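You operate a simulated robot arm through the tools that you are given. There is no shell and no other tool. Be economical: measure what you need, move in short steps, check, and stop when the job is done.

You run a simulated two-armed robot. Do the job below in one go: nothing can be reset, and whatever is moved stays where it is left.

Task
Tip the carton with the orange tab into the yellow tub.
Fine: then put the tub's lid on; leave the carton shut on the bench; spill nothing. Set down upright: carton marked red.

It is judged by the outcome, as a careful person would: the job done as asked, and still so three seconds after it is handed in. It fails if anything else is knocked over, pushed out of place, dropped, spilled or broken. A push-on lid holds only when it is set on centred and level and pressed home; a screw cap is set on level and turned clockwise until tight.

Robot
Two 7-joint arms with fingered hands on one trunk, on a base that drives. Base frame: it is fixed to the floor where the robot stands at the start and does not move with it; the origin is under the middle of the robot, x ahead of it, y to its left, z up. Units: mm, rad, N and s.
The left shoulder is at the start at [33, 185, 1271], the right one opposite. With the tool pointing down near the work surface each hand reaches from about 100 to 760 mm from the robot's upright axis, wherever it stands, measured 20 degrees to its own side. Places, roughly: bin marked blue [800, -400, 900]; bin marked red [800, -100, 900]; carton marked blue [500, 1250, 750]; cream tray [750, 1250, 1250]; hopper marked green [900, -600, 1100]; hopper marked ochre [900, -900, 1100]; lid with the orange tab [600, -100, 1000]; purple tub [500, 7750, 1500]; teal tub [500, 7500, 1500]; top of the bench by the shelving [600, -300, 900]. Payload 4 kg a hand.
Tool frame (each hand has its own): the origin (TCP) lies between the finger pads and is the grasp point; the fingertips stand 26 mm ahead of it; z points along the fingers, y is the line along which they close. The gripper opens to 132 mm. The gripper's body begins 73 mm behind the TCP. The gripper is a hand of 3 fingers: y runs from the thumb to the fingers, the wrist lies at [0, 0, -224] in the tool frame, and closing takes about 1.5 s.
Orientation is that of the tool frame in the base frame, as a unit quaternion [w, x, y, z]. With the fingers straight down and closing along the base's y, the tool's x points along the base's -x, its y along +y and its z along -z.

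Tools
- The arms move only by the tool play_rows. It takes "left_increments", "right_increments" or both (then of equal length, played together; a hand with none holds still); each is a list of rows, each a list of 3 entries, a list of its own where there are three numbers: the shift along the base's x, y, z in mm, then the turn, a rotation vector about the base's x, y, z in degrees, then the opening, from 0 (shut) to 1 (fully open). In form: [[[x, y, z], [ax, ay, az], jaw], ...]. A call has 1 to 12 rows; each row shifts and turns the commanded pose from where the row before left it. A row lasts 0.2 s, in which the tool goes at most 50 mm and 0.15 rad; a call with a longer step from one row to the next is refused whole, and so is a gripper value outside its range. Where a pose cannot be reached the arm comes as near as it can. A force on the tool above 40 N (or 10 N above the force at the start of the call, whichever is more), or a blocked arm, ends the call early, and 0.2 s more pass. Each finger travels about 72 mm/s and halts on what it meets, pressing with about 30 N; the grip force reading is that of the motor and also rises with nothing between the fingers. The clock runs only during rows and for 0.2 s after the last one: add rows that do not move to give the fingers time. It gives the time, the measured TCP pose, the force on the tool (base axes), the opening and the grip force at its end, in the units of the frame above (readings bear some noise), with the torque about the TCP (base axes, N m) and any sound that the robot's microphone picked up, and new pictures: "show" is both (left out), scene, wrist or none (wrist: the cameras of the hands that moved).
- Cameras (640 x 400 px; columns grow to the right, rows downward): "scene" is now at [118.1, 0.7, 1501.9]; the picture's right is [0.01, -1.00, -0.00], its down [-0.57, -0.01, -0.82] and it looks along [0.82, 0.01, -0.57] (base axes); focal length 258 px, centre (320, 200). "left" rides on the left gripper at [-62, 3, -92] in its tool frame; the picture's right is [-0.05, -1.00, 0.00], its down [0.83, -0.04, -0.56] and it looks along [0.55, -0.03, 0.83] (tool axes); focal length 230 px, centre (320, 200). "right" rides on the right gripper at [62, 3, -92] in its tool frame; the picture's right is [-0.05, 1.00, 0.00], its down [-0.83, -0.04, -0.56] and it looks along [-0.55, -0.03, 0.83] (tool axes); focal length 230 px, centre (320, 200). There is no depth. A picture from a camera that has moved, and an enlarged one, comes with that camera's place and axes in the base frame and with its lens.
- slide_trunk(by): slides the trunk up (or, below 0, down) by that many mm; the arms and the scene camera ride with it, the base frame stays. It gives what a move gives, with no picture.
- roll_base(legs): drives the robot by 1 to 6 legs, each [ahead, left, turn to the left] in mm, mm and rad, along the robot's own axes; the way and the turn of a leg run together, so that a leg with both is an arc; at most 1500 mm and 3.142 rad a leg. The arms and the cameras ride along, it lands a little off, and it stops where it bumps. It gives what a move gives, and a new picture of the scene camera.
- hand_shape(shape, hand): the hand has 3 fingers and takes this shape, open, in about a second: jaw (thumb against the fingers, like two jaws); tri (thumb and two fingers); tip (a fingertip pinch); poke (one finger out to press); point (the index stretched); flat (the hand flat); cup (the hand cupped); fist (a fist). The gripper value then closes the fingers along that shape, each until it touches; the sizes above hold for jaw. It gives what a move gives, with no picture.
- aim_head(pan, tilt): turns the head with the scene camera to pan (to the left, within 1.501 rad either way) and tilt (down, from -0.506 to 1.204), counted from straight ahead of the robot. It gives what a move gives, and a new picture of the scene camera.
- enlarge(camera, box): a new picture of the part [left, top, right, bottom] of that camera's present view, enlarged. It takes no simulated time.
- sign_off(): hands the job in; it is judged then, once.

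Go step by step. Nothing tells you exact positions but the pictures and the camera data: compare them with the known pose of the tool, close in by small moves and look again before you grip or let go. The budget is 120 turns and 260 pictures, counting those below and the enlarged ones. Unless the task says otherwise, let go and move clear before handing in, and close with one line.

The tools are called after "Request:" as name(argument=value, ...) on one line, values as JSON. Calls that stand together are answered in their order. play_rows: Moves the arms, as the interface text tells. Its arguments: {"type":"object","properties":{"left_increments":{"type":"array","items":{"type":"array"}},"right_increments":{"type":"array","items":{"type":"array"}},"show":{"type":"string","enum":["both","scene","wrist","none"]}},"required":[]} The other tools are called the same way: slide_trunk (by) slides the trunk up or down; hand_shape (shape, hand) gives the hand a shape; roll_base (legs) drives the base; aim_head (pan, tilt) turns the head that bears the scene camera; enlarge (camera, box) takes an enlarged picture of a part of a camera's view; sign_off () hands the job in.

At the start:

```text
t: 0.0
left_eef_pos: [456.8, 171.4, 1316.8]
left_orientation: [0.0, 0.0, 1.0, 0.0]
left_contact_force: [0.0, -0.2, 0.4]
left_wrist_torque: [0.02, 0.0, -0.01]
left_finger_gap: 132.1
left_grip_force: 0.0
left_shape: jaw
right_eef_pos: [413.6, -262.9, 1292.9]
right_orientation: [0.0, 0.001, 1.0, -0.001]
right_contact_force: [0.1, 0.3, -1.7]
right_wrist_torque: [0.01, -0.01, 0.02]
right_finger_gap: 131.9
right_grip_force: 0.0
right_shape: jaw
trunk travel left (down, up): [-300.0, 162.0]
robot x, y, heading: [1.4, -1.2, 0.004]
head pan, tilt: [0.012, 0.541]
```

scene: 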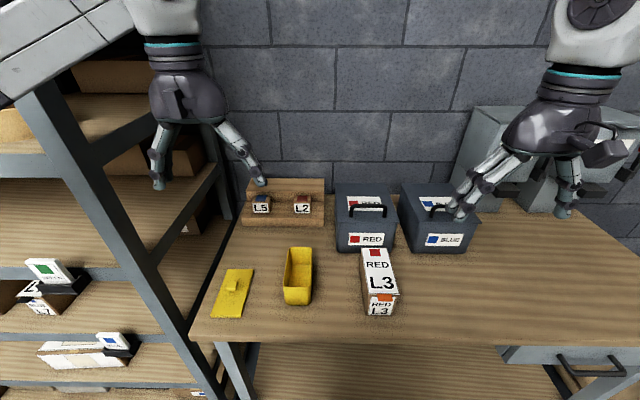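
right: 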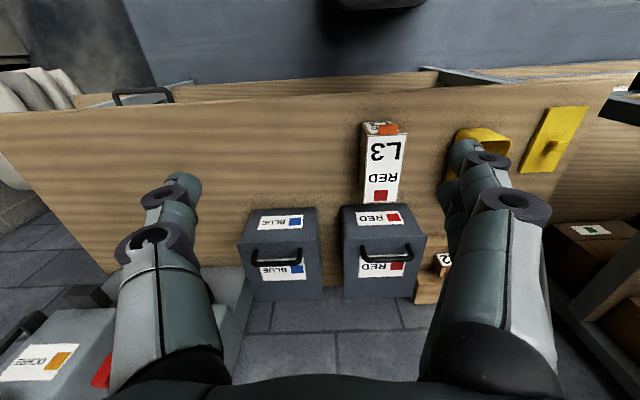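
left: 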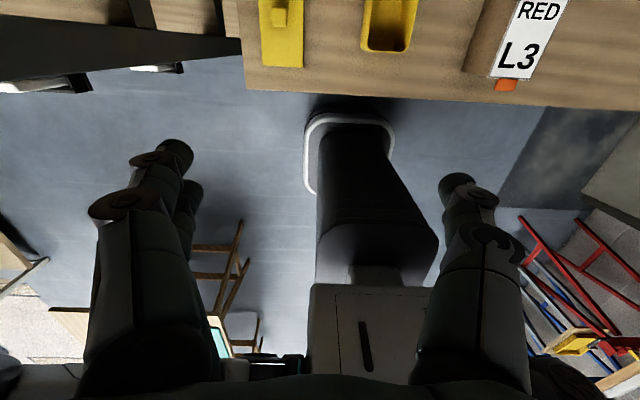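

The carton marked RED L3 with an orange tab stands near the middle of the bench, the yellow tub and its lid to the left. I'll enlarge these.

Request:
enlarge(camera="scene", box=[190, 170, 430, 320])

Request:
enlarge(camera="right", box=[320, 80, 620, 270])

Request:
enlarge(camera="scene", box=[340, 235, 420, 325])

```text
2.67 times, centred on (310, 245) of scene
camera zoom: at [118.1, 0.7, 1501.9], right [0.01, -1.0, 0.0], down [-0.57, -0.01, -0.82], along [0.82, 0.01, -0.57], focal length 687 px, centre (347, 80)
```

zoom: 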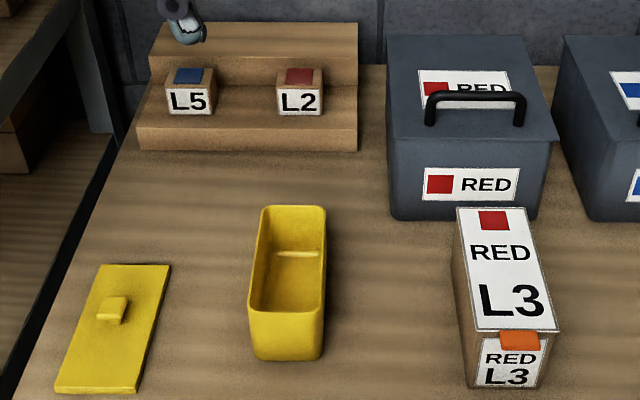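

```text
2.11 times, centred on (470, 175) of right
camera zoom: at [352.5, -260.4, 1386.7], right [0.05, 1.0, 0.0], down [0.83, -0.04, 0.56], along [0.55, -0.03, -0.83], focal length 484 px, centre (4, 253)
```

zoom: 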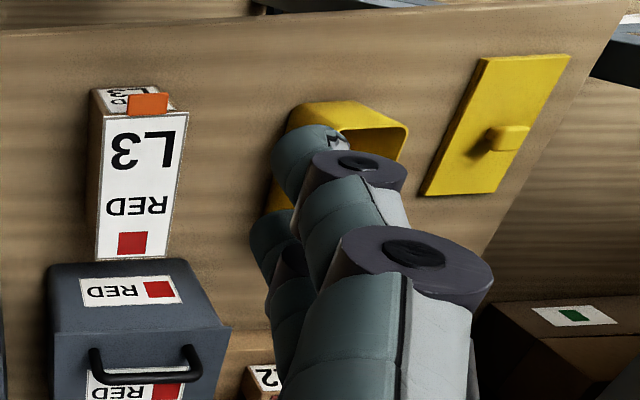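

```text
4.44 times, centred on (380, 280) of scene
camera zoom: at [118.1, 0.7, 1501.9], right [0.01, -1.0, 0.0], down [-0.57, -0.01, -0.82], along [0.82, 0.01, -0.57], focal length 1146 px, centre (53, -156)
```

zoom: 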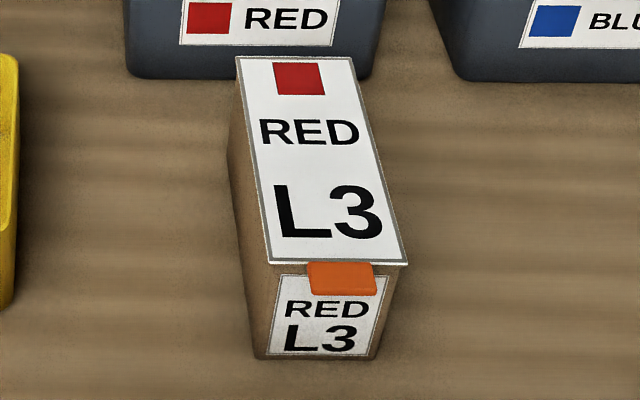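

The carton spans about x 490–642, y −184…−111, top z≈973, with its tabbed lid apparently hinged at the far end. The tub is around (584, 63) and its lid around (556, 242). I'll bring the right hand over the carton so I can turn it to face the tub.

Request:
play_rows(right_increments=[[[15, 11.6, -20], [0, 0, 0], 1], [[15, 11.6, -20], [0, 0, 0], 1], [[15, 11.6, -20], [0, 0, 0], 1], [[15, 11.6, -20], [0, 0, 0], 1], [[15, 11.6, -20], [0, 0, 0], 1], [[15, 11.6, -20], [0, 0, 0], 1], [[15, 11.6, -20], [0, 0, 0], 1], [[15, 11.6, -20], [0, 0, 0], 1], [[15, 11.6, -20], [0, 0, 0], 1], [[15, 11.6, -20], [0, 0, 0], 1]])

```text
t: 2.2
left_eef_pos: [459.0, 171.9, 1315.1]
left_orientation: [-0.001, 0.0, 1.0, 0.0]
left_contact_force: [-0.4, 0.8, 0.3]
left_wrist_torque: [-0.02, 0.04, 0.03]
left_finger_gap: 131.8
left_grip_force: 0.1
left_shape: jaw
right_eef_pos: [563.1, -146.7, 1092.6]
right_orientation: [0.0, 0.0, 1.0, 0.0]
right_contact_force: [0.2, -0.6, 0.2]
right_wrist_torque: [0.02, -0.03, 0.0]
right_finger_gap: 132.0
right_grip_force: 0.1
right_shape: jaw
trunk travel left (down, up): [-300.0, 162.0]
robot x, y, heading: [-0.1, -2.7, 0.0]
head pan, tilt: [0.012, 0.541]
camera scene: at [119.9, 0.6, 1501.6], right [0.01, -1.0, 0.0], down [-0.57, -0.01, -0.82], along [0.82, 0.01, -0.57], focal length 258 px, centre (320, 200)
camera right: at [503.4, -145.4, 1185.8], right [0.05, 1.0, 0.0], down [0.83, -0.05, 0.56], along [0.55, -0.03, -0.83], focal length 230 px, centre (320, 200)
```

scene: 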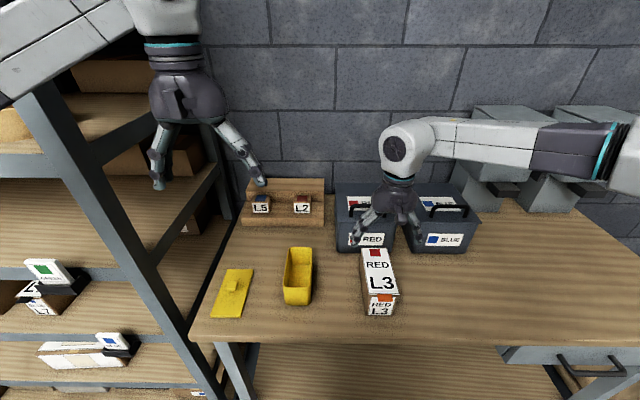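
right: 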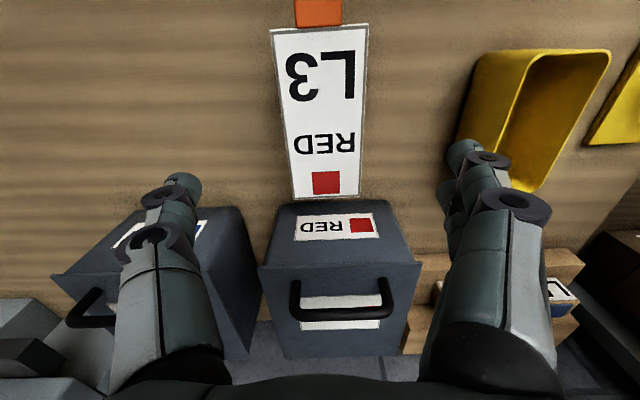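

The estimates agree with the wrist view, so I descend and grip the carton across its width.

Request:
play_rows(right_increments=[[[0.5, 0.5, -26], [0, 0, 0], 1], [[0.5, 0.5, -26], [0, 0, 0], 1], [[0, 0, -26], [0, 0, 0], 1], [[0, 0, -26], [0, 0, 0], 1], [[0, 0, -26], [0, 0, 0], 1], [[0, 0, -27], [0, 0, 0], 1], [[0, 0, 0], [0, 0, 0], 0.45], [[0, 0, 0], [0, 0, 0], 0.4], [[0, 0, 0], [0, 0, 0], 0.4], [[0, 0, 0], [0, 0, 0], 0.4], [[0, 0, 0], [0, 0, 0], 0.4], [[0, 0, 0], [0, 0, 0], 0.4]])

```text
t: 4.8
left_eef_pos: [457.4, 172.0, 1316.6]
left_orientation: [0.0, 0.0, 1.0, 0.0]
left_contact_force: [-0.4, 0.4, 0.9]
left_wrist_torque: [0.01, 0.04, -0.01]
left_finger_gap: 131.9
left_grip_force: 0.0
left_shape: jaw
right_eef_pos: [537.6, -176.1, 954.1]
right_orientation: [0.001, 0.001, 1.0, 0.001]
right_contact_force: [-0.8, 0.3, 0.4]
right_wrist_torque: [-0.11, 0.01, -0.05]
right_finger_gap: 64.5
right_grip_force: 29.9
right_shape: jaw
right hand out of reach, approached as far as the arm can: row 2, 3, 4, 5, 6
trunk travel left (down, up): [-300.0, 162.0]
robot x, y, heading: [0.2, -1.7, 0.0]
head pan, tilt: [0.012, 0.541]
camera scene: at [118.5, 0.6, 1501.8], right [0.01, -1.0, 0.0], down [-0.57, -0.01, -0.82], along [0.82, 0.01, -0.57], focal length 258 px, centre (320, 200)
camera right: at [478.0, -173.4, 1045.8], right [0.05, 1.0, 0.0], down [0.83, -0.05, 0.56], along [0.56, -0.03, -0.83], focal length 230 px, centre (320, 200)
```

scene: 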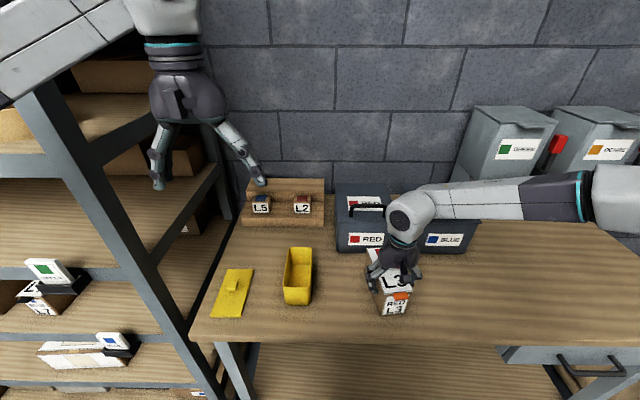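
right: 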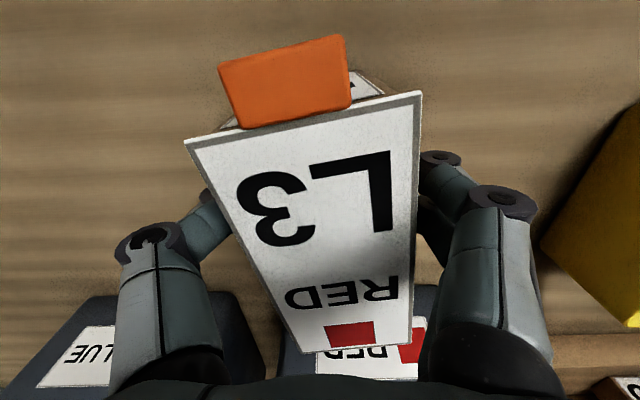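

The arm ran short of reach and turned the carton slightly, but it holds it. I'll lift gently and look.

Request:
play_rows(right_increments=[[[0, 0, 15], [0, 0, 0], 0.35], [[0, 0, 15], [0, 0, 0], 0.35], [[0, 0, 20], [0, 0, 0], 0.35], [[0, 0, 20], [0, 0, 0], 0.35], [[0, 0, 25], [0, 0, 0], 0.35], [[0, 0, 25], [0, 0, 0], 0.35]])

```text
t: 6.2
left_eef_pos: [458.5, 172.4, 1316.2]
left_orientation: [0.0, 0.0, 1.0, -0.001]
left_contact_force: [-0.6, -0.4, -0.5]
left_wrist_torque: [0.01, -0.01, -0.01]
left_finger_gap: 131.8
left_grip_force: 0.0
left_shape: jaw
right_eef_pos: [537.2, -176.6, 1072.7]
right_orientation: [0.001, 0.001, 1.0, 0.001]
right_contact_force: [0.6, 0.0, -6.7]
right_wrist_torque: [-0.04, 0.2, -0.02]
right_finger_gap: 64.6
right_grip_force: 30.1
right_shape: jaw
trunk travel left (down, up): [-300.0, 162.0]
robot x, y, heading: [-1.2, -1.2, -0.0]
head pan, tilt: [0.012, 0.541]
camera scene: at [118.1, 0.8, 1501.9], right [0.01, -1.0, 0.0], down [-0.57, -0.01, -0.82], along [0.82, 0.01, -0.57], focal length 258 px, centre (320, 200)
camera right: at [476.8, -173.9, 1166.1], right [0.05, 1.0, 0.0], down [0.83, -0.04, 0.56], along [0.55, -0.03, -0.83], focal length 230 px, centre (320, 200)
```

scene: 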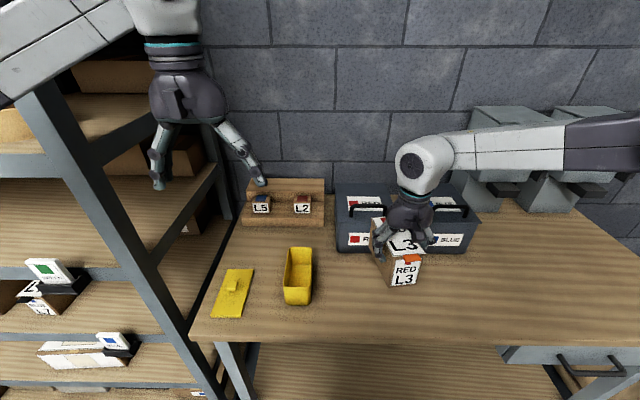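
right: 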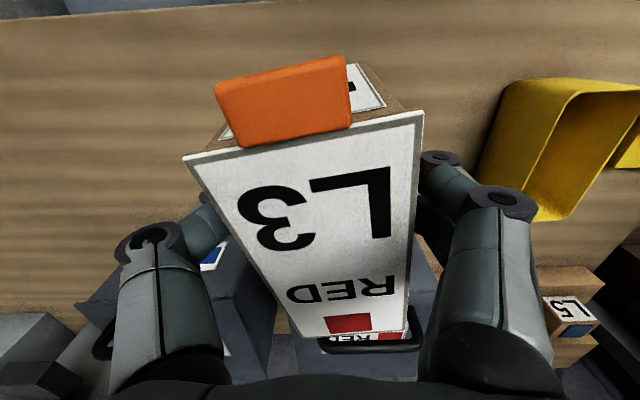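

Carton is held (~0.7 kg), yawed about +8°. I'll raise and turn it clockwise ~98° so its tab end faces the tub (+y).

Request:
play_rows(right_increments=[[[0, 2, 5], [0, 0, -8.2], 0.35], [[0, 2, 5], [0, 0, -8.2], 0.35], [[0, 2, 5], [0, 0, -8.2], 0.35], [[0, 2, 5], [0, 0, -8.2], 0.35], [[0, 2, 5], [0, 0, -8.2], 0.35], [[0, 2, 5], [0, 0, -8.2], 0.35], [[0, 2, 5], [0, 0, -8.2], 0.35], [[0, 2, 5], [0, 0, -8.2], 0.35], [[0, 2, 5], [0, 0, -8.2], 0.35], [[0, 2, 5], [0, 0, -8.2], 0.35], [[0, 2, 5], [0, 0, -8.2], 0.35], [[0, 2, 5], [0, 0, -8.2], 0.35]])

```text
t: 8.8
left_eef_pos: [458.2, 169.9, 1317.3]
left_orientation: [0.0, 0.0, 1.0, 0.001]
left_contact_force: [-0.1, 0.0, -0.1]
left_wrist_torque: [0.01, 0.01, -0.01]
left_finger_gap: 131.8
left_grip_force: 0.0
left_shape: jaw
right_eef_pos: [562.9, -481.0, 1138.5]
right_orientation: [-0.008, 0.751, 0.661, 0.01]
right_contact_force: [0.6, 0.6, -6.5]
right_wrist_torque: [0.2, 0.02, 0.04]
right_finger_gap: 64.2
right_grip_force: 30.1
right_shape: jaw
right hand out of reach, approached as far as the arm can: row 6, 7, 8, 9, 10, 11, 12
trunk travel left (down, up): [-300.0, 162.0]
robot x, y, heading: [-0.1, -2.7, 0.001]
head pan, tilt: [0.012, 0.541]
camera scene: at [118.7, -1.7, 1501.8], right [0.01, -1.0, 0.0], down [-0.57, -0.01, -0.82], along [0.82, 0.01, -0.57], focal length 258 px, centre (320, 200)
camera right: at [574.7, -423.6, 1232.7], right [0.98, -0.18, 0.0], down [-0.15, -0.83, 0.53], along [-0.1, -0.52, -0.85], focal length 230 px, centre (320, 200)
```

scene: 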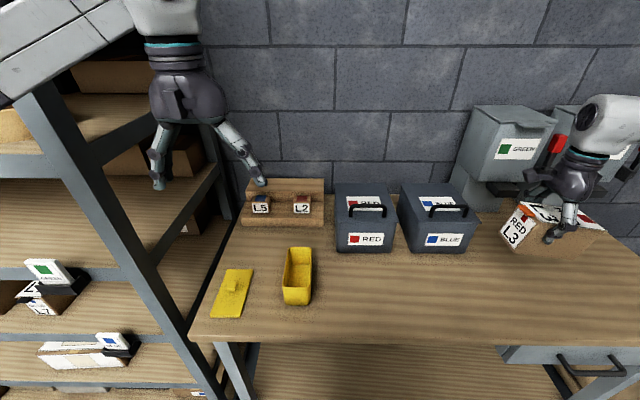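
right: 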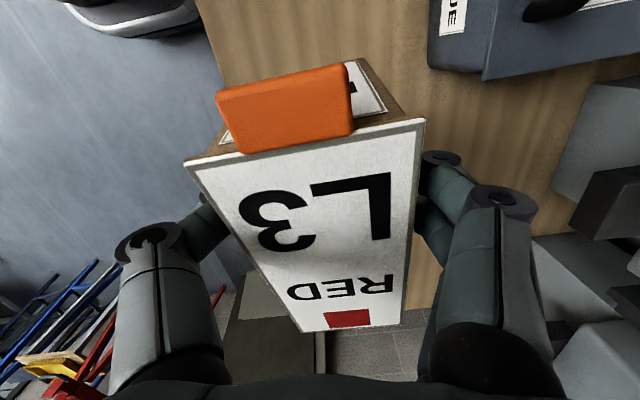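

The arm can only hold that yaw far to the right; the carton is over free bench at about (563, −520), tab facing +y. I'll set it down here by lowering the trunk, then regrip and reposition the base later.

Request:
slide_trunk(by=-150)

Request:
enlarge(camera="scene", box=[440, 80, 640, 300])

```text
t: 10.1
left_eef_pos: [460.9, 172.6, 1189.3]
left_orientation: [-0.004, 0.001, 1.0, -0.001]
left_contact_force: [0.0, 0.0, 0.3]
left_wrist_torque: [0.01, -0.01, 0.0]
left_finger_gap: 132.2
left_grip_force: 0.1
left_shape: jaw
right_eef_pos: [585.5, -478.5, 942.9]
right_orientation: [-0.049, 0.75, 0.659, -0.039]
right_contact_force: [-7.2, 0.6, 17.0]
right_wrist_torque: [0.0, -0.25, 0.08]
right_finger_gap: 65.0
right_grip_force: 29.3
right_shape: jaw
trunk travel left (down, up): [-177.0, 285.0]
robot x, y, heading: [-2.1, 3.3, -0.006]
head pan, tilt: [0.012, 0.541]
stopped: the force on the tool passed its limit at 44 N (the readings are from after the stop); the commanded pose is now the measured one
```

```text
1.82 times, centred on (540, 190) of scene
camera zoom: at [192.6, 2.3, 1353.4], right [0.01, -1.0, 0.0], down [-0.68, -0.01, -0.73], along [0.73, 0.01, -0.68], focal length 469 px, centre (-80, 218)
```

zoom: 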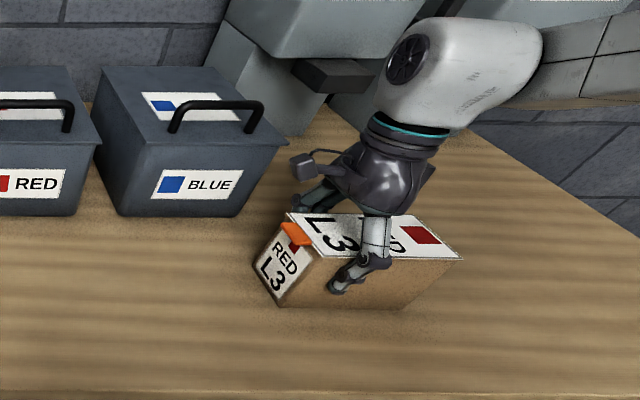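

Lowering the trunk pitched it so the carton landed slightly rolled (~7°). I'll raise a little and level the hand.

Request:
play_rows(right_increments=[[[0, 0, 5], [0, 0, 0], 0.35], [[0, 0, 5], [0, 0, 0], 0.35], [[0, 0, 5], [0, -3.5, 0], 0.35], [[0, 0, 0], [0, -3.5, 0], 0.35], [[0, 0, 0], [0, 0, 0], 0.35]])

Request:
enlarge(camera="scene", box=[480, 150, 640, 270])

```text
t: 11.3
left_eef_pos: [463.4, 170.0, 1187.9]
left_orientation: [-0.006, 0.0, 1.0, -0.001]
left_contact_force: [0.1, 0.0, -0.1]
left_wrist_torque: [-0.04, 0.01, 0.02]
left_finger_gap: 131.9
left_grip_force: 0.0
left_shape: jaw
right_eef_pos: [588.3, -478.5, 952.8]
right_orientation: [-0.012, 0.75, 0.661, 0.004]
right_contact_force: [0.3, 1.1, -5.9]
right_wrist_torque: [0.13, 0.07, 0.03]
right_finger_gap: 64.8
right_grip_force: 30.0
right_shape: jaw
trunk travel left (down, up): [-177.0, 285.0]
robot x, y, heading: [0.0, 0.9, -0.0]
head pan, tilt: [0.012, 0.541]
camera scene: at [196.0, -0.1, 1353.5], right [0.01, -1.0, 0.0], down [-0.68, -0.01, -0.73], along [0.73, 0.01, -0.68], focal length 258 px, centre (320, 200)
camera right: at [600.6, -421.9, 1046.7], right [0.98, -0.18, -0.01], down [-0.14, -0.83, 0.54], along [-0.1, -0.53, -0.84], focal length 230 px, centre (320, 200)
```

scene: 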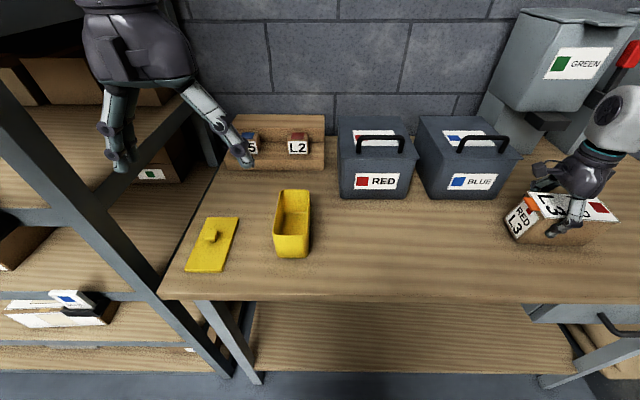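
right: 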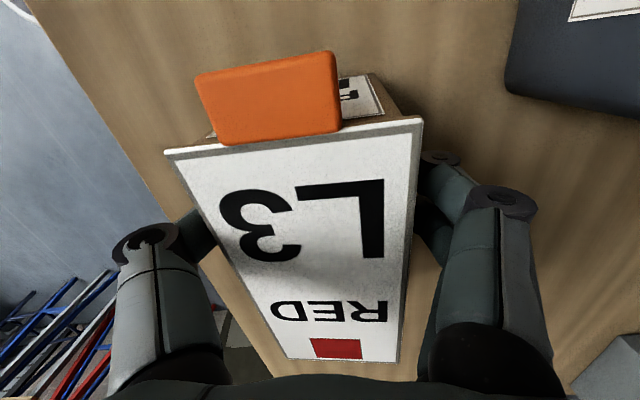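

```text
3.33 times, centred on (560, 210) of scene
camera zoom: at [196.0, -0.1, 1353.5], right [0.01, -1.0, 0.0], down [-0.68, -0.01, -0.73], along [0.73, 0.01, -0.68], focal length 859 px, centre (-480, 167)
```

zoom: 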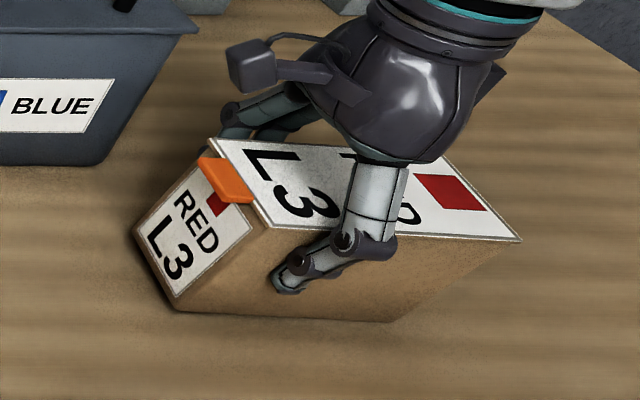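

Level now. I lower in small steps until the bench takes the weight.

Request:
play_rows(right_increments=[[[0, 0, -3], [0, 0, 0], 0.35], [[0, 0, -3], [0, 0, 0], 0.35], [[0, 0, -2], [0, 0, 0], 0.35], [[0, 0, 0], [0, 0, 0], 0.35]], show="none")

Request:
play_rows(right_increments=[[[0, 0, -2], [0, 0, 0], 0.35], [[0, 0, -2], [0, 0, 0], 0.35], [[0, 0, 0], [0, 0, 0], 0.35]], show="scene")

```text
t: 12.3
left_eef_pos: [461.9, 170.8, 1187.8]
left_orientation: [-0.007, 0.001, 1.0, 0.0]
left_contact_force: [-0.1, 0.2, -1.0]
left_wrist_torque: [0.04, 0.03, -0.02]
left_finger_gap: 132.1
left_grip_force: 0.0
left_shape: jaw
right_eef_pos: [587.6, -478.2, 946.2]
right_orientation: [-0.011, 0.751, 0.661, 0.006]
right_contact_force: [0.4, -0.1, 0.6]
right_wrist_torque: [-0.06, 0.14, 0.02]
right_finger_gap: 64.7
right_grip_force: 30.1
right_shape: jaw
trunk travel left (down, up): [-177.0, 285.0]
robot x, y, heading: [2.0, 1.0, -0.002]
head pan, tilt: [0.012, 0.541]
```

```text
t: 13.1
left_eef_pos: [461.8, 172.5, 1189.4]
left_orientation: [-0.006, 0.0, 1.0, -0.001]
left_contact_force: [-0.2, 0.3, -0.5]
left_wrist_torque: [0.0, -0.05, 0.0]
left_finger_gap: 131.7
left_grip_force: 0.1
left_shape: jaw
right_eef_pos: [586.9, -479.0, 943.6]
right_orientation: [-0.009, 0.75, 0.661, 0.007]
right_contact_force: [2.1, -2.8, 17.3]
right_wrist_torque: [0.05, 0.56, 0.03]
right_finger_gap: 64.7
right_grip_force: 29.6
right_shape: jaw
trunk travel left (down, up): [-177.0, 285.0]
robot x, y, heading: [2.5, 0.3, -0.002]
head pan, tilt: [0.012, 0.541]
camera scene: at [193.6, 1.3, 1354.1], right [0.01, -1.0, 0.0], down [-0.68, -0.01, -0.73], along [0.73, 0.01, -0.68], focal length 258 px, centre (320, 200)
```

scene: 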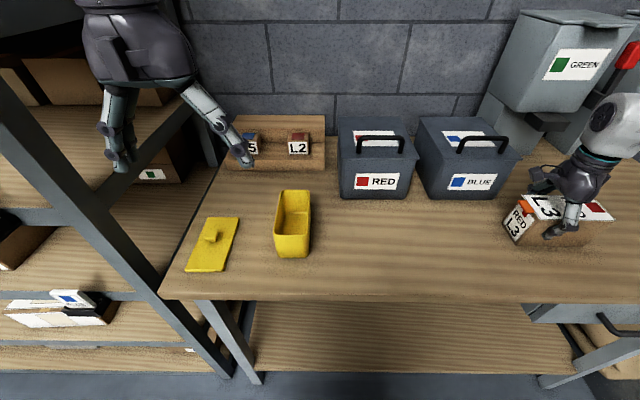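

The carton rests on the bench. I release and rise.

Request:
play_rows(right_increments=[[[0, 0, 1], [0, 0, 0], 0.6], [[0, 0, 0], [0, 0, 0], 0.8], [[0, 0, 0], [0, 0, 0], 1], [[0, 0, 0], [0, 0, 0], 1], [[0, 0, 20], [0, 0, 0], 1], [[0, 0, 30], [0, 0, 0], 1], [[0, 0, 40], [0, 0, 0], 1], [[0, 0, 40], [0, 0, 0], 1], [[0, 0, 40], [0, 0, 0], 1]])

Request:
enlarge(camera="scene", box=[480, 150, 640, 270])

```text
t: 15.1
left_eef_pos: [462.2, 170.7, 1188.8]
left_orientation: [-0.006, 0.0, 1.0, 0.0]
left_contact_force: [0.3, 0.2, -0.5]
left_wrist_torque: [0.0, -0.01, -0.02]
left_finger_gap: 132.0
left_grip_force: 0.0
left_shape: jaw
right_eef_pos: [584.8, -483.7, 1114.5]
right_orientation: [-0.011, 0.748, 0.663, 0.007]
right_contact_force: [-0.4, -1.2, 0.2]
right_wrist_torque: [0.0, 0.01, 0.04]
right_finger_gap: 131.7
right_grip_force: 0.0
right_shape: jaw
right hand out of reach, approached as far as the arm can: row 9
trunk travel left (down, up): [-177.0, 285.0]
robot x, y, heading: [0.6, -1.3, 0.001]
head pan, tilt: [0.012, 0.541]
camera scene: at [194.5, 0.7, 1353.8], right [0.01, -1.0, 0.0], down [-0.68, -0.01, -0.73], along [0.73, 0.01, -0.68], focal length 258 px, centre (320, 200)
camera right: at [598.1, -426.7, 1208.1], right [0.99, -0.17, -0.01], down [-0.14, -0.83, 0.53], along [-0.1, -0.53, -0.85], focal length 230 px, centre (320, 200)
```

scene: 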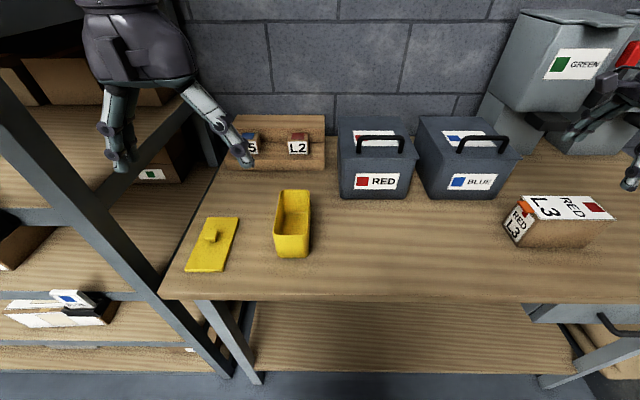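
right: 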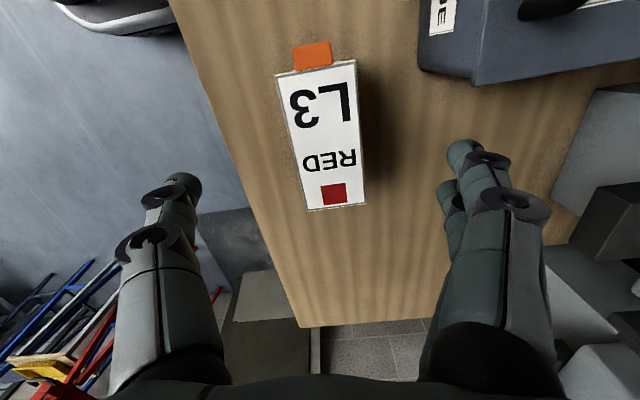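

```text
3.33 times, centred on (560, 210) of scene
camera zoom: at [194.5, 0.7, 1353.8], right [0.01, -1.0, 0.0], down [-0.68, -0.01, -0.73], along [0.73, 0.01, -0.68], focal length 859 px, centre (-480, 167)
```

zoom: 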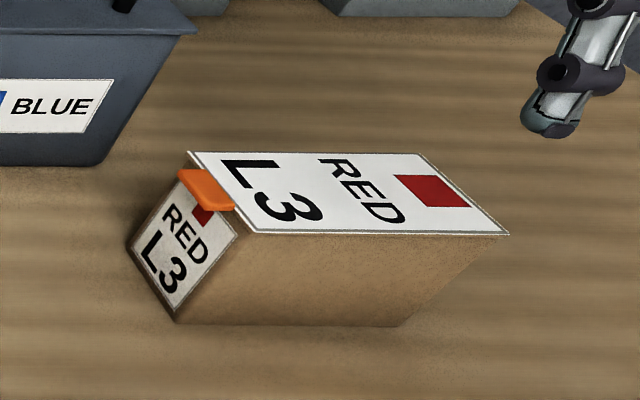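

Carton now sits upright at x 554–625, y −587…−437, tab toward +y. I move the right hand back to its natural yaw, clear of everything.

Request:
play_rows(right_increments=[[[-10, 0, 5], [0, 0, 8.1], 1], [[-10, 5, 5], [0, 0, 8.1], 1], [[-10, 15, 5], [0, 0, 8.1], 1], [[-10, 20, 5], [0, 0, 8.1], 1], [[-10, 20, 5], [0, 0, 8.1], 1], [[-10, 20, 5], [0, 0, 8.1], 1], [[-10, 20, 5], [0, 0, 8.1], 1], [[-5, 20, 5], [0, 0, 8.1], 1], [[-5, 20, 5], [0, 0, 8.1], 1], [[-5, 20, 5], [0, 0, 8.1], 1], [[0, 20, 5], [0, 0, 8.1], 1], [[0, 20, 5], [0, 0, 8.1], 1]], show="scene")

```text
t: 17.7
left_eef_pos: [462.6, 172.4, 1187.2]
left_orientation: [-0.006, 0.0, 1.0, 0.001]
left_contact_force: [-0.6, 0.0, -0.4]
left_wrist_torque: [-0.02, 0.02, 0.02]
left_finger_gap: 132.2
left_grip_force: 0.1
left_shape: jaw
right_eef_pos: [499.5, -281.2, 1174.2]
right_orientation: [-0.011, -0.001, 1.0, -0.006]
right_contact_force: [0.3, -0.4, -0.1]
right_wrist_torque: [-0.01, 0.02, -0.03]
right_finger_gap: 131.9
right_grip_force: 0.1
right_shape: jaw
trunk travel left (down, up): [-177.0, 285.0]
robot x, y, heading: [0.8, 1.1, -0.003]
head pan, tilt: [0.012, 0.541]
camera scene: at [195.1, 0.9, 1353.7], right [0.01, -1.0, 0.0], down [-0.68, -0.01, -0.73], along [0.73, 0.01, -0.68], focal length 258 px, centre (320, 200)
```

scene: 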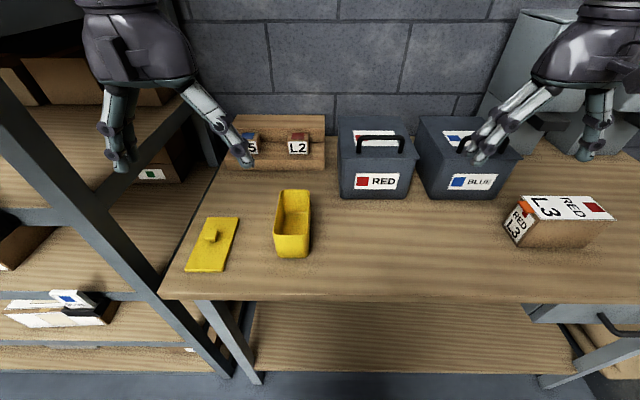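

I test whether the right hand can point horizontally forward (in free space).

Request:
play_rows(right_increments=[[[7, 0, 0], [0, -8.2, 0], 1], [[7, 0, 0], [0, -8.2, 0], 1], [[7, 0, 0], [0, -8.2, 0], 1], [[7, 0, 0], [0, -8.2, 0], 1], [[7, 0, 0], [0, -8.2, 0], 1], [[7, 0, 0], [0, -8.2, 0], 1], [[7, 0, 0], [0, -8.2, 0], 1], [[7, 0, 0], [0, -8.2, 0], 1], [[7, 0, 0], [0, -8.2, 0], 1], [[7, 0, 0], [0, -8.2, 0], 1], [[7, 0, 0], [0, -8, 0], 1]], show="scene")

```text
t: 20.1
left_eef_pos: [462.6, 170.7, 1188.6]
left_orientation: [-0.007, -0.001, 1.0, 0.0]
left_contact_force: [0.2, -0.4, -1.1]
left_wrist_torque: [0.01, -0.01, 0.01]
left_finger_gap: 132.0
left_grip_force: 0.1
left_shape: jaw
right_eef_pos: [579.6, -285.7, 1173.5]
right_orientation: [0.7, 0.005, 0.714, -0.004]
right_contact_force: [0.4, -0.1, 0.3]
right_wrist_torque: [0.0, 0.02, 0.05]
right_finger_gap: 131.9
right_grip_force: 0.1
right_shape: jaw
trunk travel left (down, up): [-177.0, 285.0]
robot x, y, heading: [5.4, 0.2, -0.004]
head pan, tilt: [0.012, 0.541]
camera scene: at [194.7, 0.2, 1353.7], right [0.01, -1.0, 0.0], down [-0.68, -0.01, -0.73], along [0.73, 0.01, -0.68], focal length 258 px, centre (320, 200)
```

scene: 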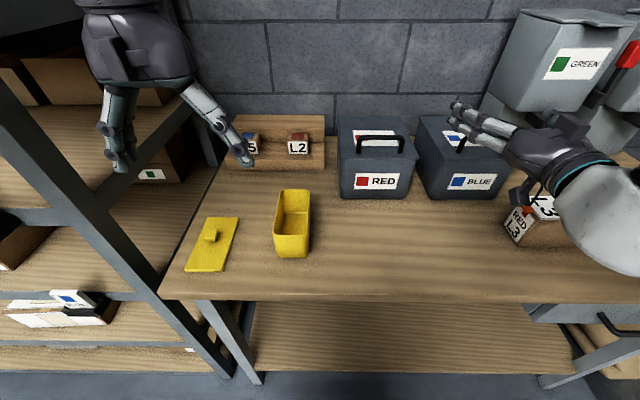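

Horizontal works. Now test yawing it to the left (toward +y).

Request:
play_rows(right_increments=[[[-10, 6, 0], [0, 0, 8.2], 1], [[-10, 6, 0], [0, 0, 8.2], 1], [[-10, 6, 0], [0, 0, 8.2], 1], [[-10, 6, 0], [0, 0, 8.2], 1], [[-10, 6, 0], [0, 0, 8.2], 1], [[-10, 6, 0], [0, 0, 8.2], 1], [[-10, 6, 0], [0, 0, 8.2], 1], [[-10, 6, 0], [0, 0, 8.2], 1], [[-10, 6, 0], [0, 0, 8.2], 1], [[-10, 6, 0], [0, 0, 8.2], 1]], show="scene")

```text
t: 22.3
left_eef_pos: [463.1, 169.9, 1187.9]
left_orientation: [-0.006, 0.001, 1.0, 0.0]
left_contact_force: [-0.7, -0.3, -0.2]
left_wrist_torque: [-0.01, -0.01, 0.01]
left_finger_gap: 132.1
left_grip_force: 0.1
left_shape: jaw
right_eef_pos: [479.6, -223.2, 1173.8]
right_orientation: [0.529, -0.467, 0.541, 0.457]
right_contact_force: [0.6, 0.8, 0.4]
right_wrist_torque: [0.02, 0.02, 0.02]
right_finger_gap: 131.9
right_grip_force: 0.1
right_shape: jaw
trunk travel left (down, up): [-177.0, 285.0]
robot x, y, heading: [-0.6, -3.5, -0.005]
head pan, tilt: [0.012, 0.541]
camera scene: at [195.6, 0.5, 1353.6], right [0.01, -1.0, 0.0], down [-0.68, -0.01, -0.73], along [0.73, 0.01, -0.68], focal length 258 px, centre (320, 200)
```

scene: 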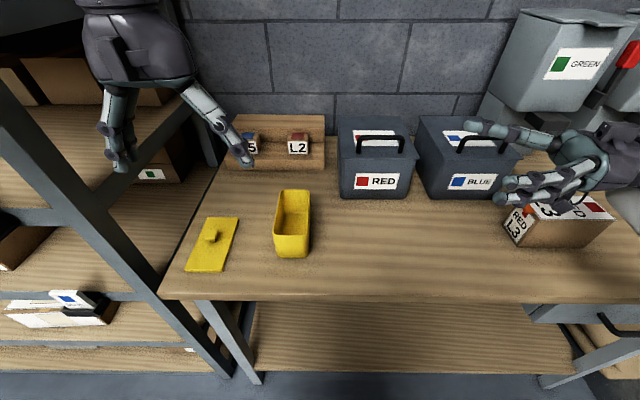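

Also reachable. Now test the tipping motion (about x) in free air, moving toward the tub's side.

Request:
play_rows(right_increments=[[[5, 17, 0], [-8.3, 0, 0], 1], [[5, 17, 0], [-8.3, 0, 0], 1], [[5, 17, 0], [-8.3, 0, 0], 1], [[5, 17, 0], [-8.3, 0, 0], 1], [[5, 17, 0], [-8.3, 0, 0], 1], [[5, 17, 0], [-8.3, 0, 0], 1], [[5, 17, 0], [-8.3, 0, 0], 1], [[5, 17, 0], [-8.3, 0, 0], 1], [[5, 17, 0], [-8.3, 0, 0], 1], [[5, 17, 0], [-8.3, 0, 0], 1], [[5, 17, 0], [-8.3, 0, 0], 1], [[5, 17, 0], [-8.3, 0, 0], 1]], show="scene")

```text
t: 24.9
left_eef_pos: [462.3, 173.0, 1187.8]
left_orientation: [-0.005, 0.001, 1.0, -0.001]
left_contact_force: [0.2, 0.2, -0.6]
left_wrist_torque: [-0.04, -0.02, 0.01]
left_finger_gap: 132.1
left_grip_force: 0.1
left_shape: jaw
right_eef_pos: [536.7, -17.9, 1172.2]
right_orientation: [0.015, 0.706, -0.698, 0.121]
right_contact_force: [-0.6, -0.2, -0.5]
right_wrist_torque: [0.0, -0.01, 0.03]
right_finger_gap: 131.9
right_grip_force: 0.0
right_shape: jaw
trunk travel left (down, up): [-177.0, 285.0]
robot x, y, heading: [0.4, -3.5, -0.003]
head pan, tilt: [0.012, 0.541]
camera scene: at [194.2, 2.6, 1353.9], right [0.01, -1.0, 0.0], down [-0.68, -0.01, -0.73], along [0.73, 0.01, -0.68], focal length 258 px, centre (320, 200)
```

scene: 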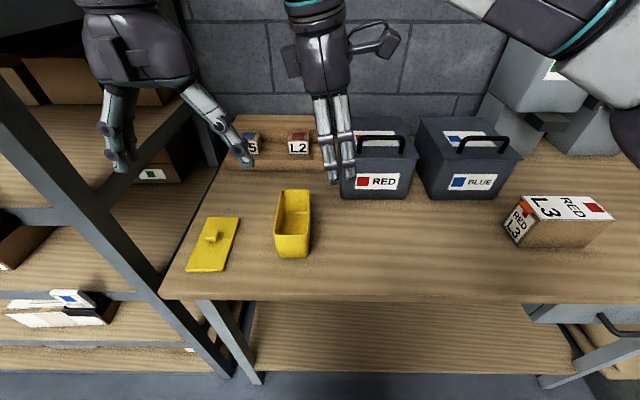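

The whole pour motion is feasible from here. I reverse to the horizontal pose, then drive the base right so the carton is in reach.

Request:
play_rows(right_increments=[[[-5, -17, 0], [8.3, 0, 0], 1], [[-5, -17, 0], [8.3, 0, 0], 1], [[-5, -17, 0], [8.3, 0, 0], 1], [[-5, -17, 0], [8.3, 0, 0], 1], [[-5, -17, 0], [8.3, 0, 0], 1], [[-5, -17, 0], [8.3, 0, 0], 1], [[-5, -17, 0], [8.3, 0, 0], 1], [[-5, -17, 0], [8.3, 0, 0], 1], [[-5, -17, 0], [8.3, 0, 0], 1], [[-5, -17, 0], [8.3, 0, 0], 1], [[-5, -17, 0], [8.3, 0, 0], 1], [[-5, -17, 0], [8.3, 0, 0], 1]], show="none")

Request:
roll_base(legs=[[0, -290, 0]])

```text
t: 27.5
left_eef_pos: [462.7, 169.7, 1188.6]
left_orientation: [-0.006, 0.0, 1.0, 0.002]
left_contact_force: [-0.3, 0.6, 0.1]
left_wrist_torque: [0.01, -0.02, 0.03]
left_finger_gap: 132.1
left_grip_force: 0.1
left_shape: jaw
right_eef_pos: [480.2, -225.6, 1172.7]
right_orientation: [0.531, -0.466, 0.541, 0.457]
right_contact_force: [0.4, 0.7, 0.3]
right_wrist_torque: [-0.02, 0.03, 0.04]
right_finger_gap: 131.9
right_grip_force: 0.1
right_shape: jaw
trunk travel left (down, up): [-177.0, 285.0]
robot x, y, heading: [0.4, 2.7, -0.003]
head pan, tilt: [0.012, 0.541]
```

```text
t: 29.5
left_eef_pos: [462.5, -118.0, 1187.6]
left_orientation: [-0.006, 0.002, 1.0, 0.0]
left_contact_force: [0.2, -0.3, 0.5]
left_wrist_torque: [0.0, 0.02, 0.01]
left_finger_gap: 131.8
left_grip_force: 0.1
left_shape: jaw
right_eef_pos: [478.2, -513.9, 1173.1]
right_orientation: [0.53, -0.466, 0.541, 0.457]
right_contact_force: [-0.9, -0.5, -0.8]
right_wrist_torque: [-0.01, 0.0, 0.0]
right_finger_gap: 132.1
right_grip_force: 0.0
right_shape: jaw
trunk travel left (down, up): [-177.0, 285.0]
robot x, y, heading: [0.2, -288.7, -0.003]
head pan, tilt: [0.012, 0.541]
camera scene: at [194.3, -288.7, 1353.7], right [0.01, -1.0, 0.0], down [-0.68, 0.0, -0.73], along [0.73, 0.01, -0.68], focal length 258 px, centre (320, 200)
```

scene: 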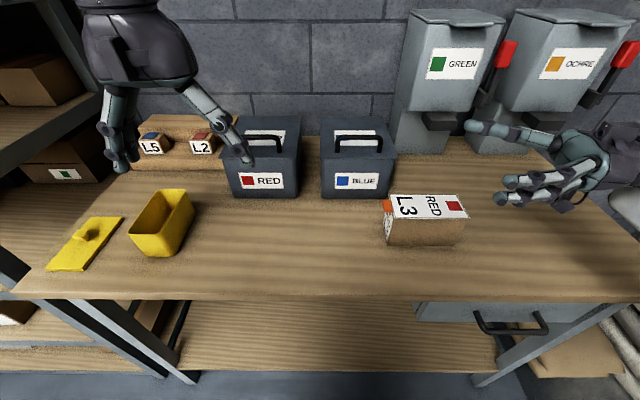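

The carton is in front of me now. I drive a bit further right so the right hand can come in behind its −y end.

Request:
roll_base(legs=[[0, -150, 0]])

Request:
play_rows(right_increments=[[[14, -5, -10], [0, 0, 4.3], 1], [[14, -5, -10], [0, 0, 4.3], 1], [[14, -5, -10], [-3, 0, 0], 1], [[14, -5, -10], [-3, 0, 0], 1], [[14, -5, -10], [-3, 0, 0], 1], [[14, -5, -10], [-3, 0, 0], 1], [[14, -5, -10], [-3, 0, 0], 1], [[13, -5, -10], [0, 0, 0], 1]])

```text
t: 30.9
left_eef_pos: [461.6, -269.4, 1187.8]
left_orientation: [-0.006, 0.002, 1.0, 0.0]
left_contact_force: [0.2, 0.9, 0.5]
left_wrist_torque: [0.02, 0.03, 0.02]
left_finger_gap: 131.7
left_grip_force: 0.1
left_shape: jaw
right_eef_pos: [477.0, -665.4, 1174.7]
right_orientation: [0.531, -0.465, 0.543, 0.455]
right_contact_force: [-0.2, -0.4, 0.3]
right_wrist_torque: [0.0, 0.01, 0.01]
right_finger_gap: 131.9
right_grip_force: 0.0
right_shape: jaw
trunk travel left (down, up): [-177.0, 285.0]
robot x, y, heading: [2.0, -438.8, -0.003]
head pan, tilt: [0.012, 0.541]
camera scene: at [193.7, -439.2, 1353.7], right [0.01, -1.0, 0.0], down [-0.68, 0.0, -0.73], along [0.73, 0.01, -0.68], focal length 258 px, centre (320, 200)
```

scene: 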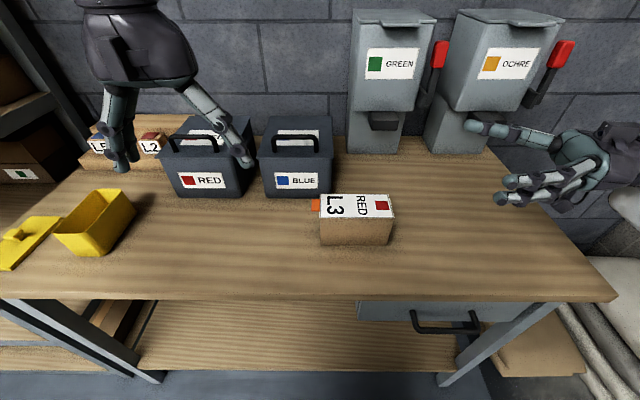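

```text
t: 32.7
left_eef_pos: [462.3, -269.1, 1186.6]
left_orientation: [-0.006, 0.001, 1.0, 0.0]
left_contact_force: [0.7, 0.3, -0.4]
left_wrist_torque: [0.0, 0.02, 0.02]
left_finger_gap: 132.1
left_grip_force: 0.1
left_shape: jaw
right_eef_pos: [587.6, -704.4, 1093.8]
right_orientation: [0.424, -0.565, 0.567, 0.424]
right_contact_force: [0.0, 0.2, -0.5]
right_wrist_torque: [0.03, 0.0, 0.02]
right_finger_gap: 132.1
right_grip_force: 0.1
right_shape: jaw
trunk travel left (down, up): [-177.0, 285.0]
robot x, y, heading: [-0.5, -439.5, -0.006]
head pan, tilt: [0.012, 0.541]
camera scene: at [194.3, -439.3, 1353.6], right [0.01, -1.0, 0.0], down [-0.68, 0.0, -0.73], along [0.73, 0.01, -0.68], focal length 258 px, centre (320, 200)
camera right: at [585.3, -811.4, 1060.2], right [-1.0, 0.02, 0.05], down [0.04, -0.3, 0.95], along [0.03, 0.95, 0.3], focal length 230 px, centre (320, 200)
```

scene: 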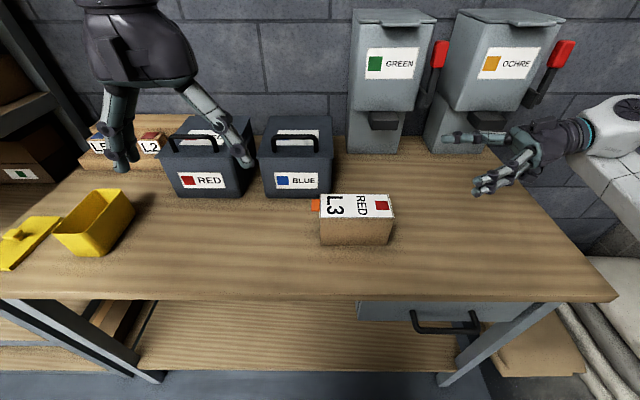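
right: 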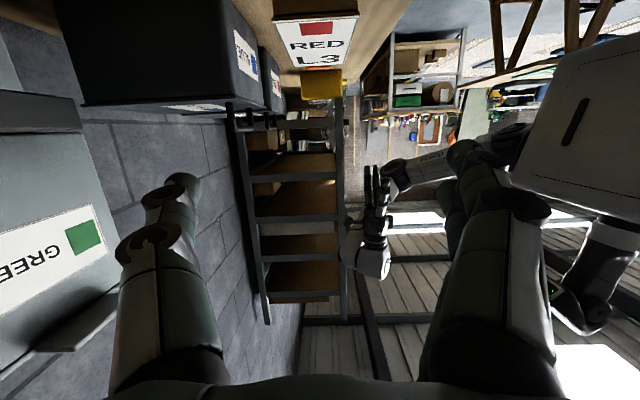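

The hand is well aligned (pointing +y, 16° down). I lower it behind the carton's rear end.

Request:
play_rows(right_increments=[[[0.5, 0, -18], [0, 0, 0], 1], [[0.5, 0, -18], [0, 0, 0], 1], [[0, 0, -18], [0, 0, 0], 1], [[0, 0, -18], [0, 0, 0], 1], [[0, 0, -18], [0, 0, 0], 1], [[0, 0, -18], [0, 0, 0], 1], [[0, 0, -18], [0, 0, 0], 1], [[0, 0, -16], [0, 0, 0], 1]])

Request:
enlarge(camera="scene", box=[300, 130, 560, 280])

```text
t: 34.5
left_eef_pos: [461.9, -270.5, 1186.9]
left_orientation: [-0.006, 0.002, 1.0, 0.0]
left_contact_force: [-1.4, -0.1, 0.2]
left_wrist_torque: [0.03, 0.01, -0.01]
left_finger_gap: 131.8
left_grip_force: 0.0
left_shape: jaw
right_eef_pos: [588.6, -705.2, 949.7]
right_orientation: [0.425, -0.565, 0.566, 0.424]
right_contact_force: [0.1, -0.1, 0.3]
right_wrist_torque: [-0.01, -0.04, 0.03]
right_finger_gap: 131.9
right_grip_force: 0.0
right_shape: jaw
trunk travel left (down, up): [-177.0, 285.0]
robot x, y, heading: [-1.2, -442.2, -0.005]
head pan, tilt: [0.012, 0.541]
camera scene: at [193.9, -439.2, 1353.7], right [0.01, -1.0, 0.0], down [-0.68, 0.0, -0.73], along [0.73, 0.01, -0.68], focal length 258 px, centre (320, 200)
camera right: at [586.4, -811.6, 917.3], right [-1.0, 0.02, 0.05], down [0.04, -0.3, 0.95], along [0.03, 0.95, 0.3], focal length 230 px, centre (320, 200)
```

scene: 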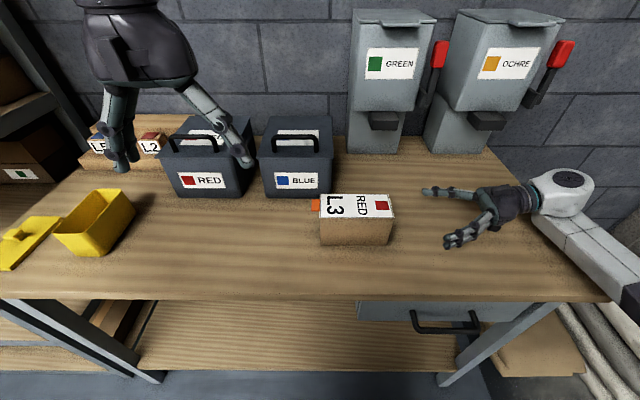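
right: 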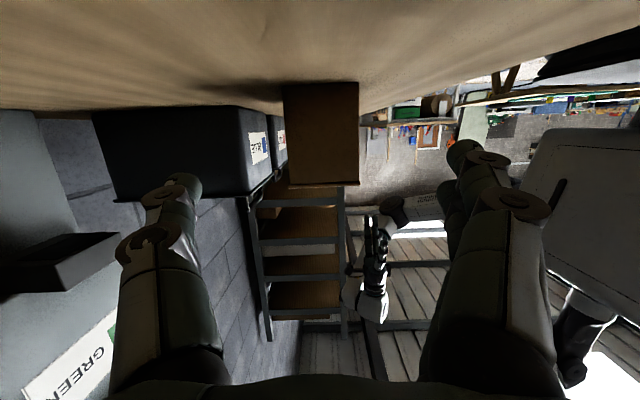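

```text
2.46 times, centred on (430, 205) of scene
camera zoom: at [193.9, -439.2, 1353.7], right [0.01, -1.0, 0.0], down [-0.68, 0.0, -0.73], along [0.73, 0.01, -0.68], focal length 634 px, centre (49, 188)
```

zoom: 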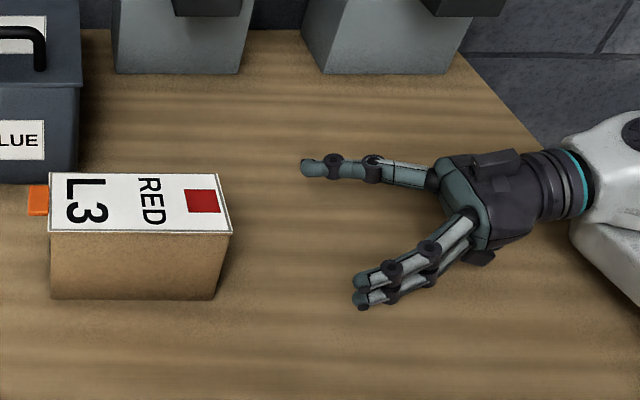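

Aligned in x. I pitch 4° more, lower to z≈938 so the fingers stay below the lid's rim, and slide forward around the carton.

Request:
play_rows(right_increments=[[[0, 5, -6], [-2, 0, 0], 1], [[0, 5, -6], [-2, 0, 0], 1], [[0, 20, 0], [0, 0, 0], 1], [[0, 20, 0], [0, 0, 0], 1], [[0, 20, 0], [0, 0, 0], 1], [[0, 20, 0], [0, 0, 0], 1], [[0, 20, 0], [0, 0, 0], 1], [[0, 20, 0], [0, 0, 0], 1], [[0, 15, 0], [0, 0, 0], 1], [[0, 15, 0], [0, 0, 0], 1], [[0, 0, 0], [0, 0, 0], 1]])

Request:
enlarge(camera="scene", box=[290, 150, 490, 270])

```text
t: 36.9
left_eef_pos: [460.9, -269.2, 1187.5]
left_orientation: [-0.005, 0.002, 1.0, 0.0]
left_contact_force: [0.4, 0.5, 0.2]
left_wrist_torque: [-0.01, -0.02, -0.01]
left_finger_gap: 132.0
left_grip_force: 0.0
left_shape: jaw
right_eef_pos: [589.3, -545.4, 940.3]
right_orientation: [0.405, -0.58, 0.58, 0.404]
right_contact_force: [-0.7, -0.5, -1.1]
right_wrist_torque: [0.0, 0.01, -0.01]
right_finger_gap: 131.9
right_grip_force: 0.0
right_shape: jaw
trunk travel left (down, up): [-177.0, 285.0]
robot x, y, heading: [2.5, -437.8, -0.004]
head pan, tilt: [0.012, 0.541]
camera scene: at [193.6, -439.4, 1353.8], right [0.01, -1.0, 0.0], down [-0.68, 0.0, -0.73], along [0.73, 0.01, -0.68], focal length 258 px, centre (320, 200)
camera right: at [586.4, -653.3, 915.1], right [-1.0, 0.02, 0.05], down [0.04, -0.23, 0.97], along [0.03, 0.97, 0.23], focal length 230 px, centre (320, 200)
```

scene: 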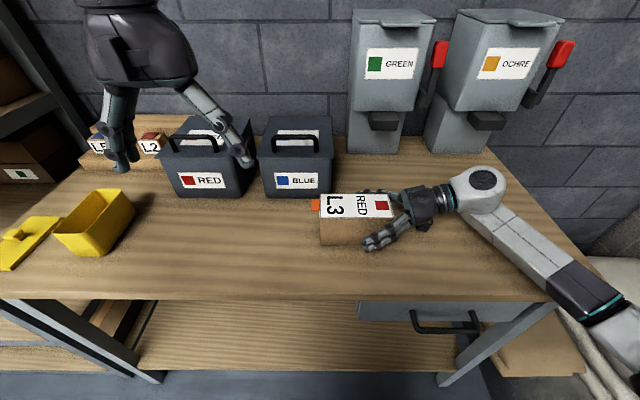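
right: 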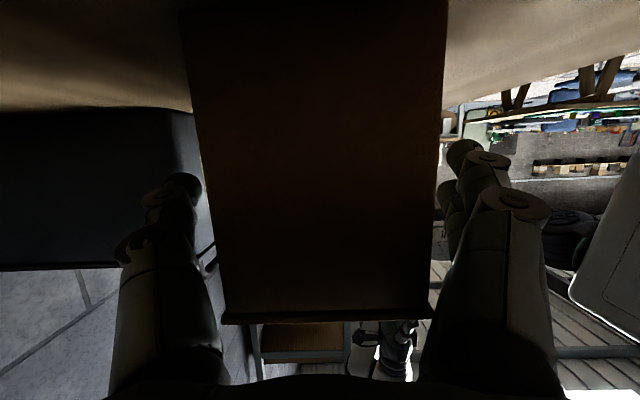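

```text
3.20 times, centred on (390, 210) of scene
camera zoom: at [193.6, -439.4, 1353.8], right [0.01, -1.0, 0.0], down [-0.68, 0.0, -0.73], along [0.73, 0.01, -0.68], focal length 825 px, centre (96, 168)
```

zoom: 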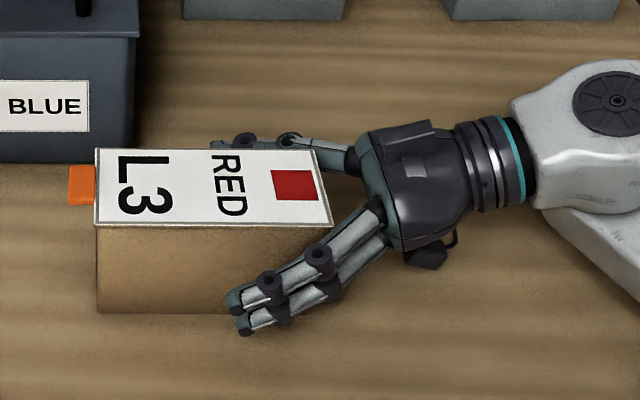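

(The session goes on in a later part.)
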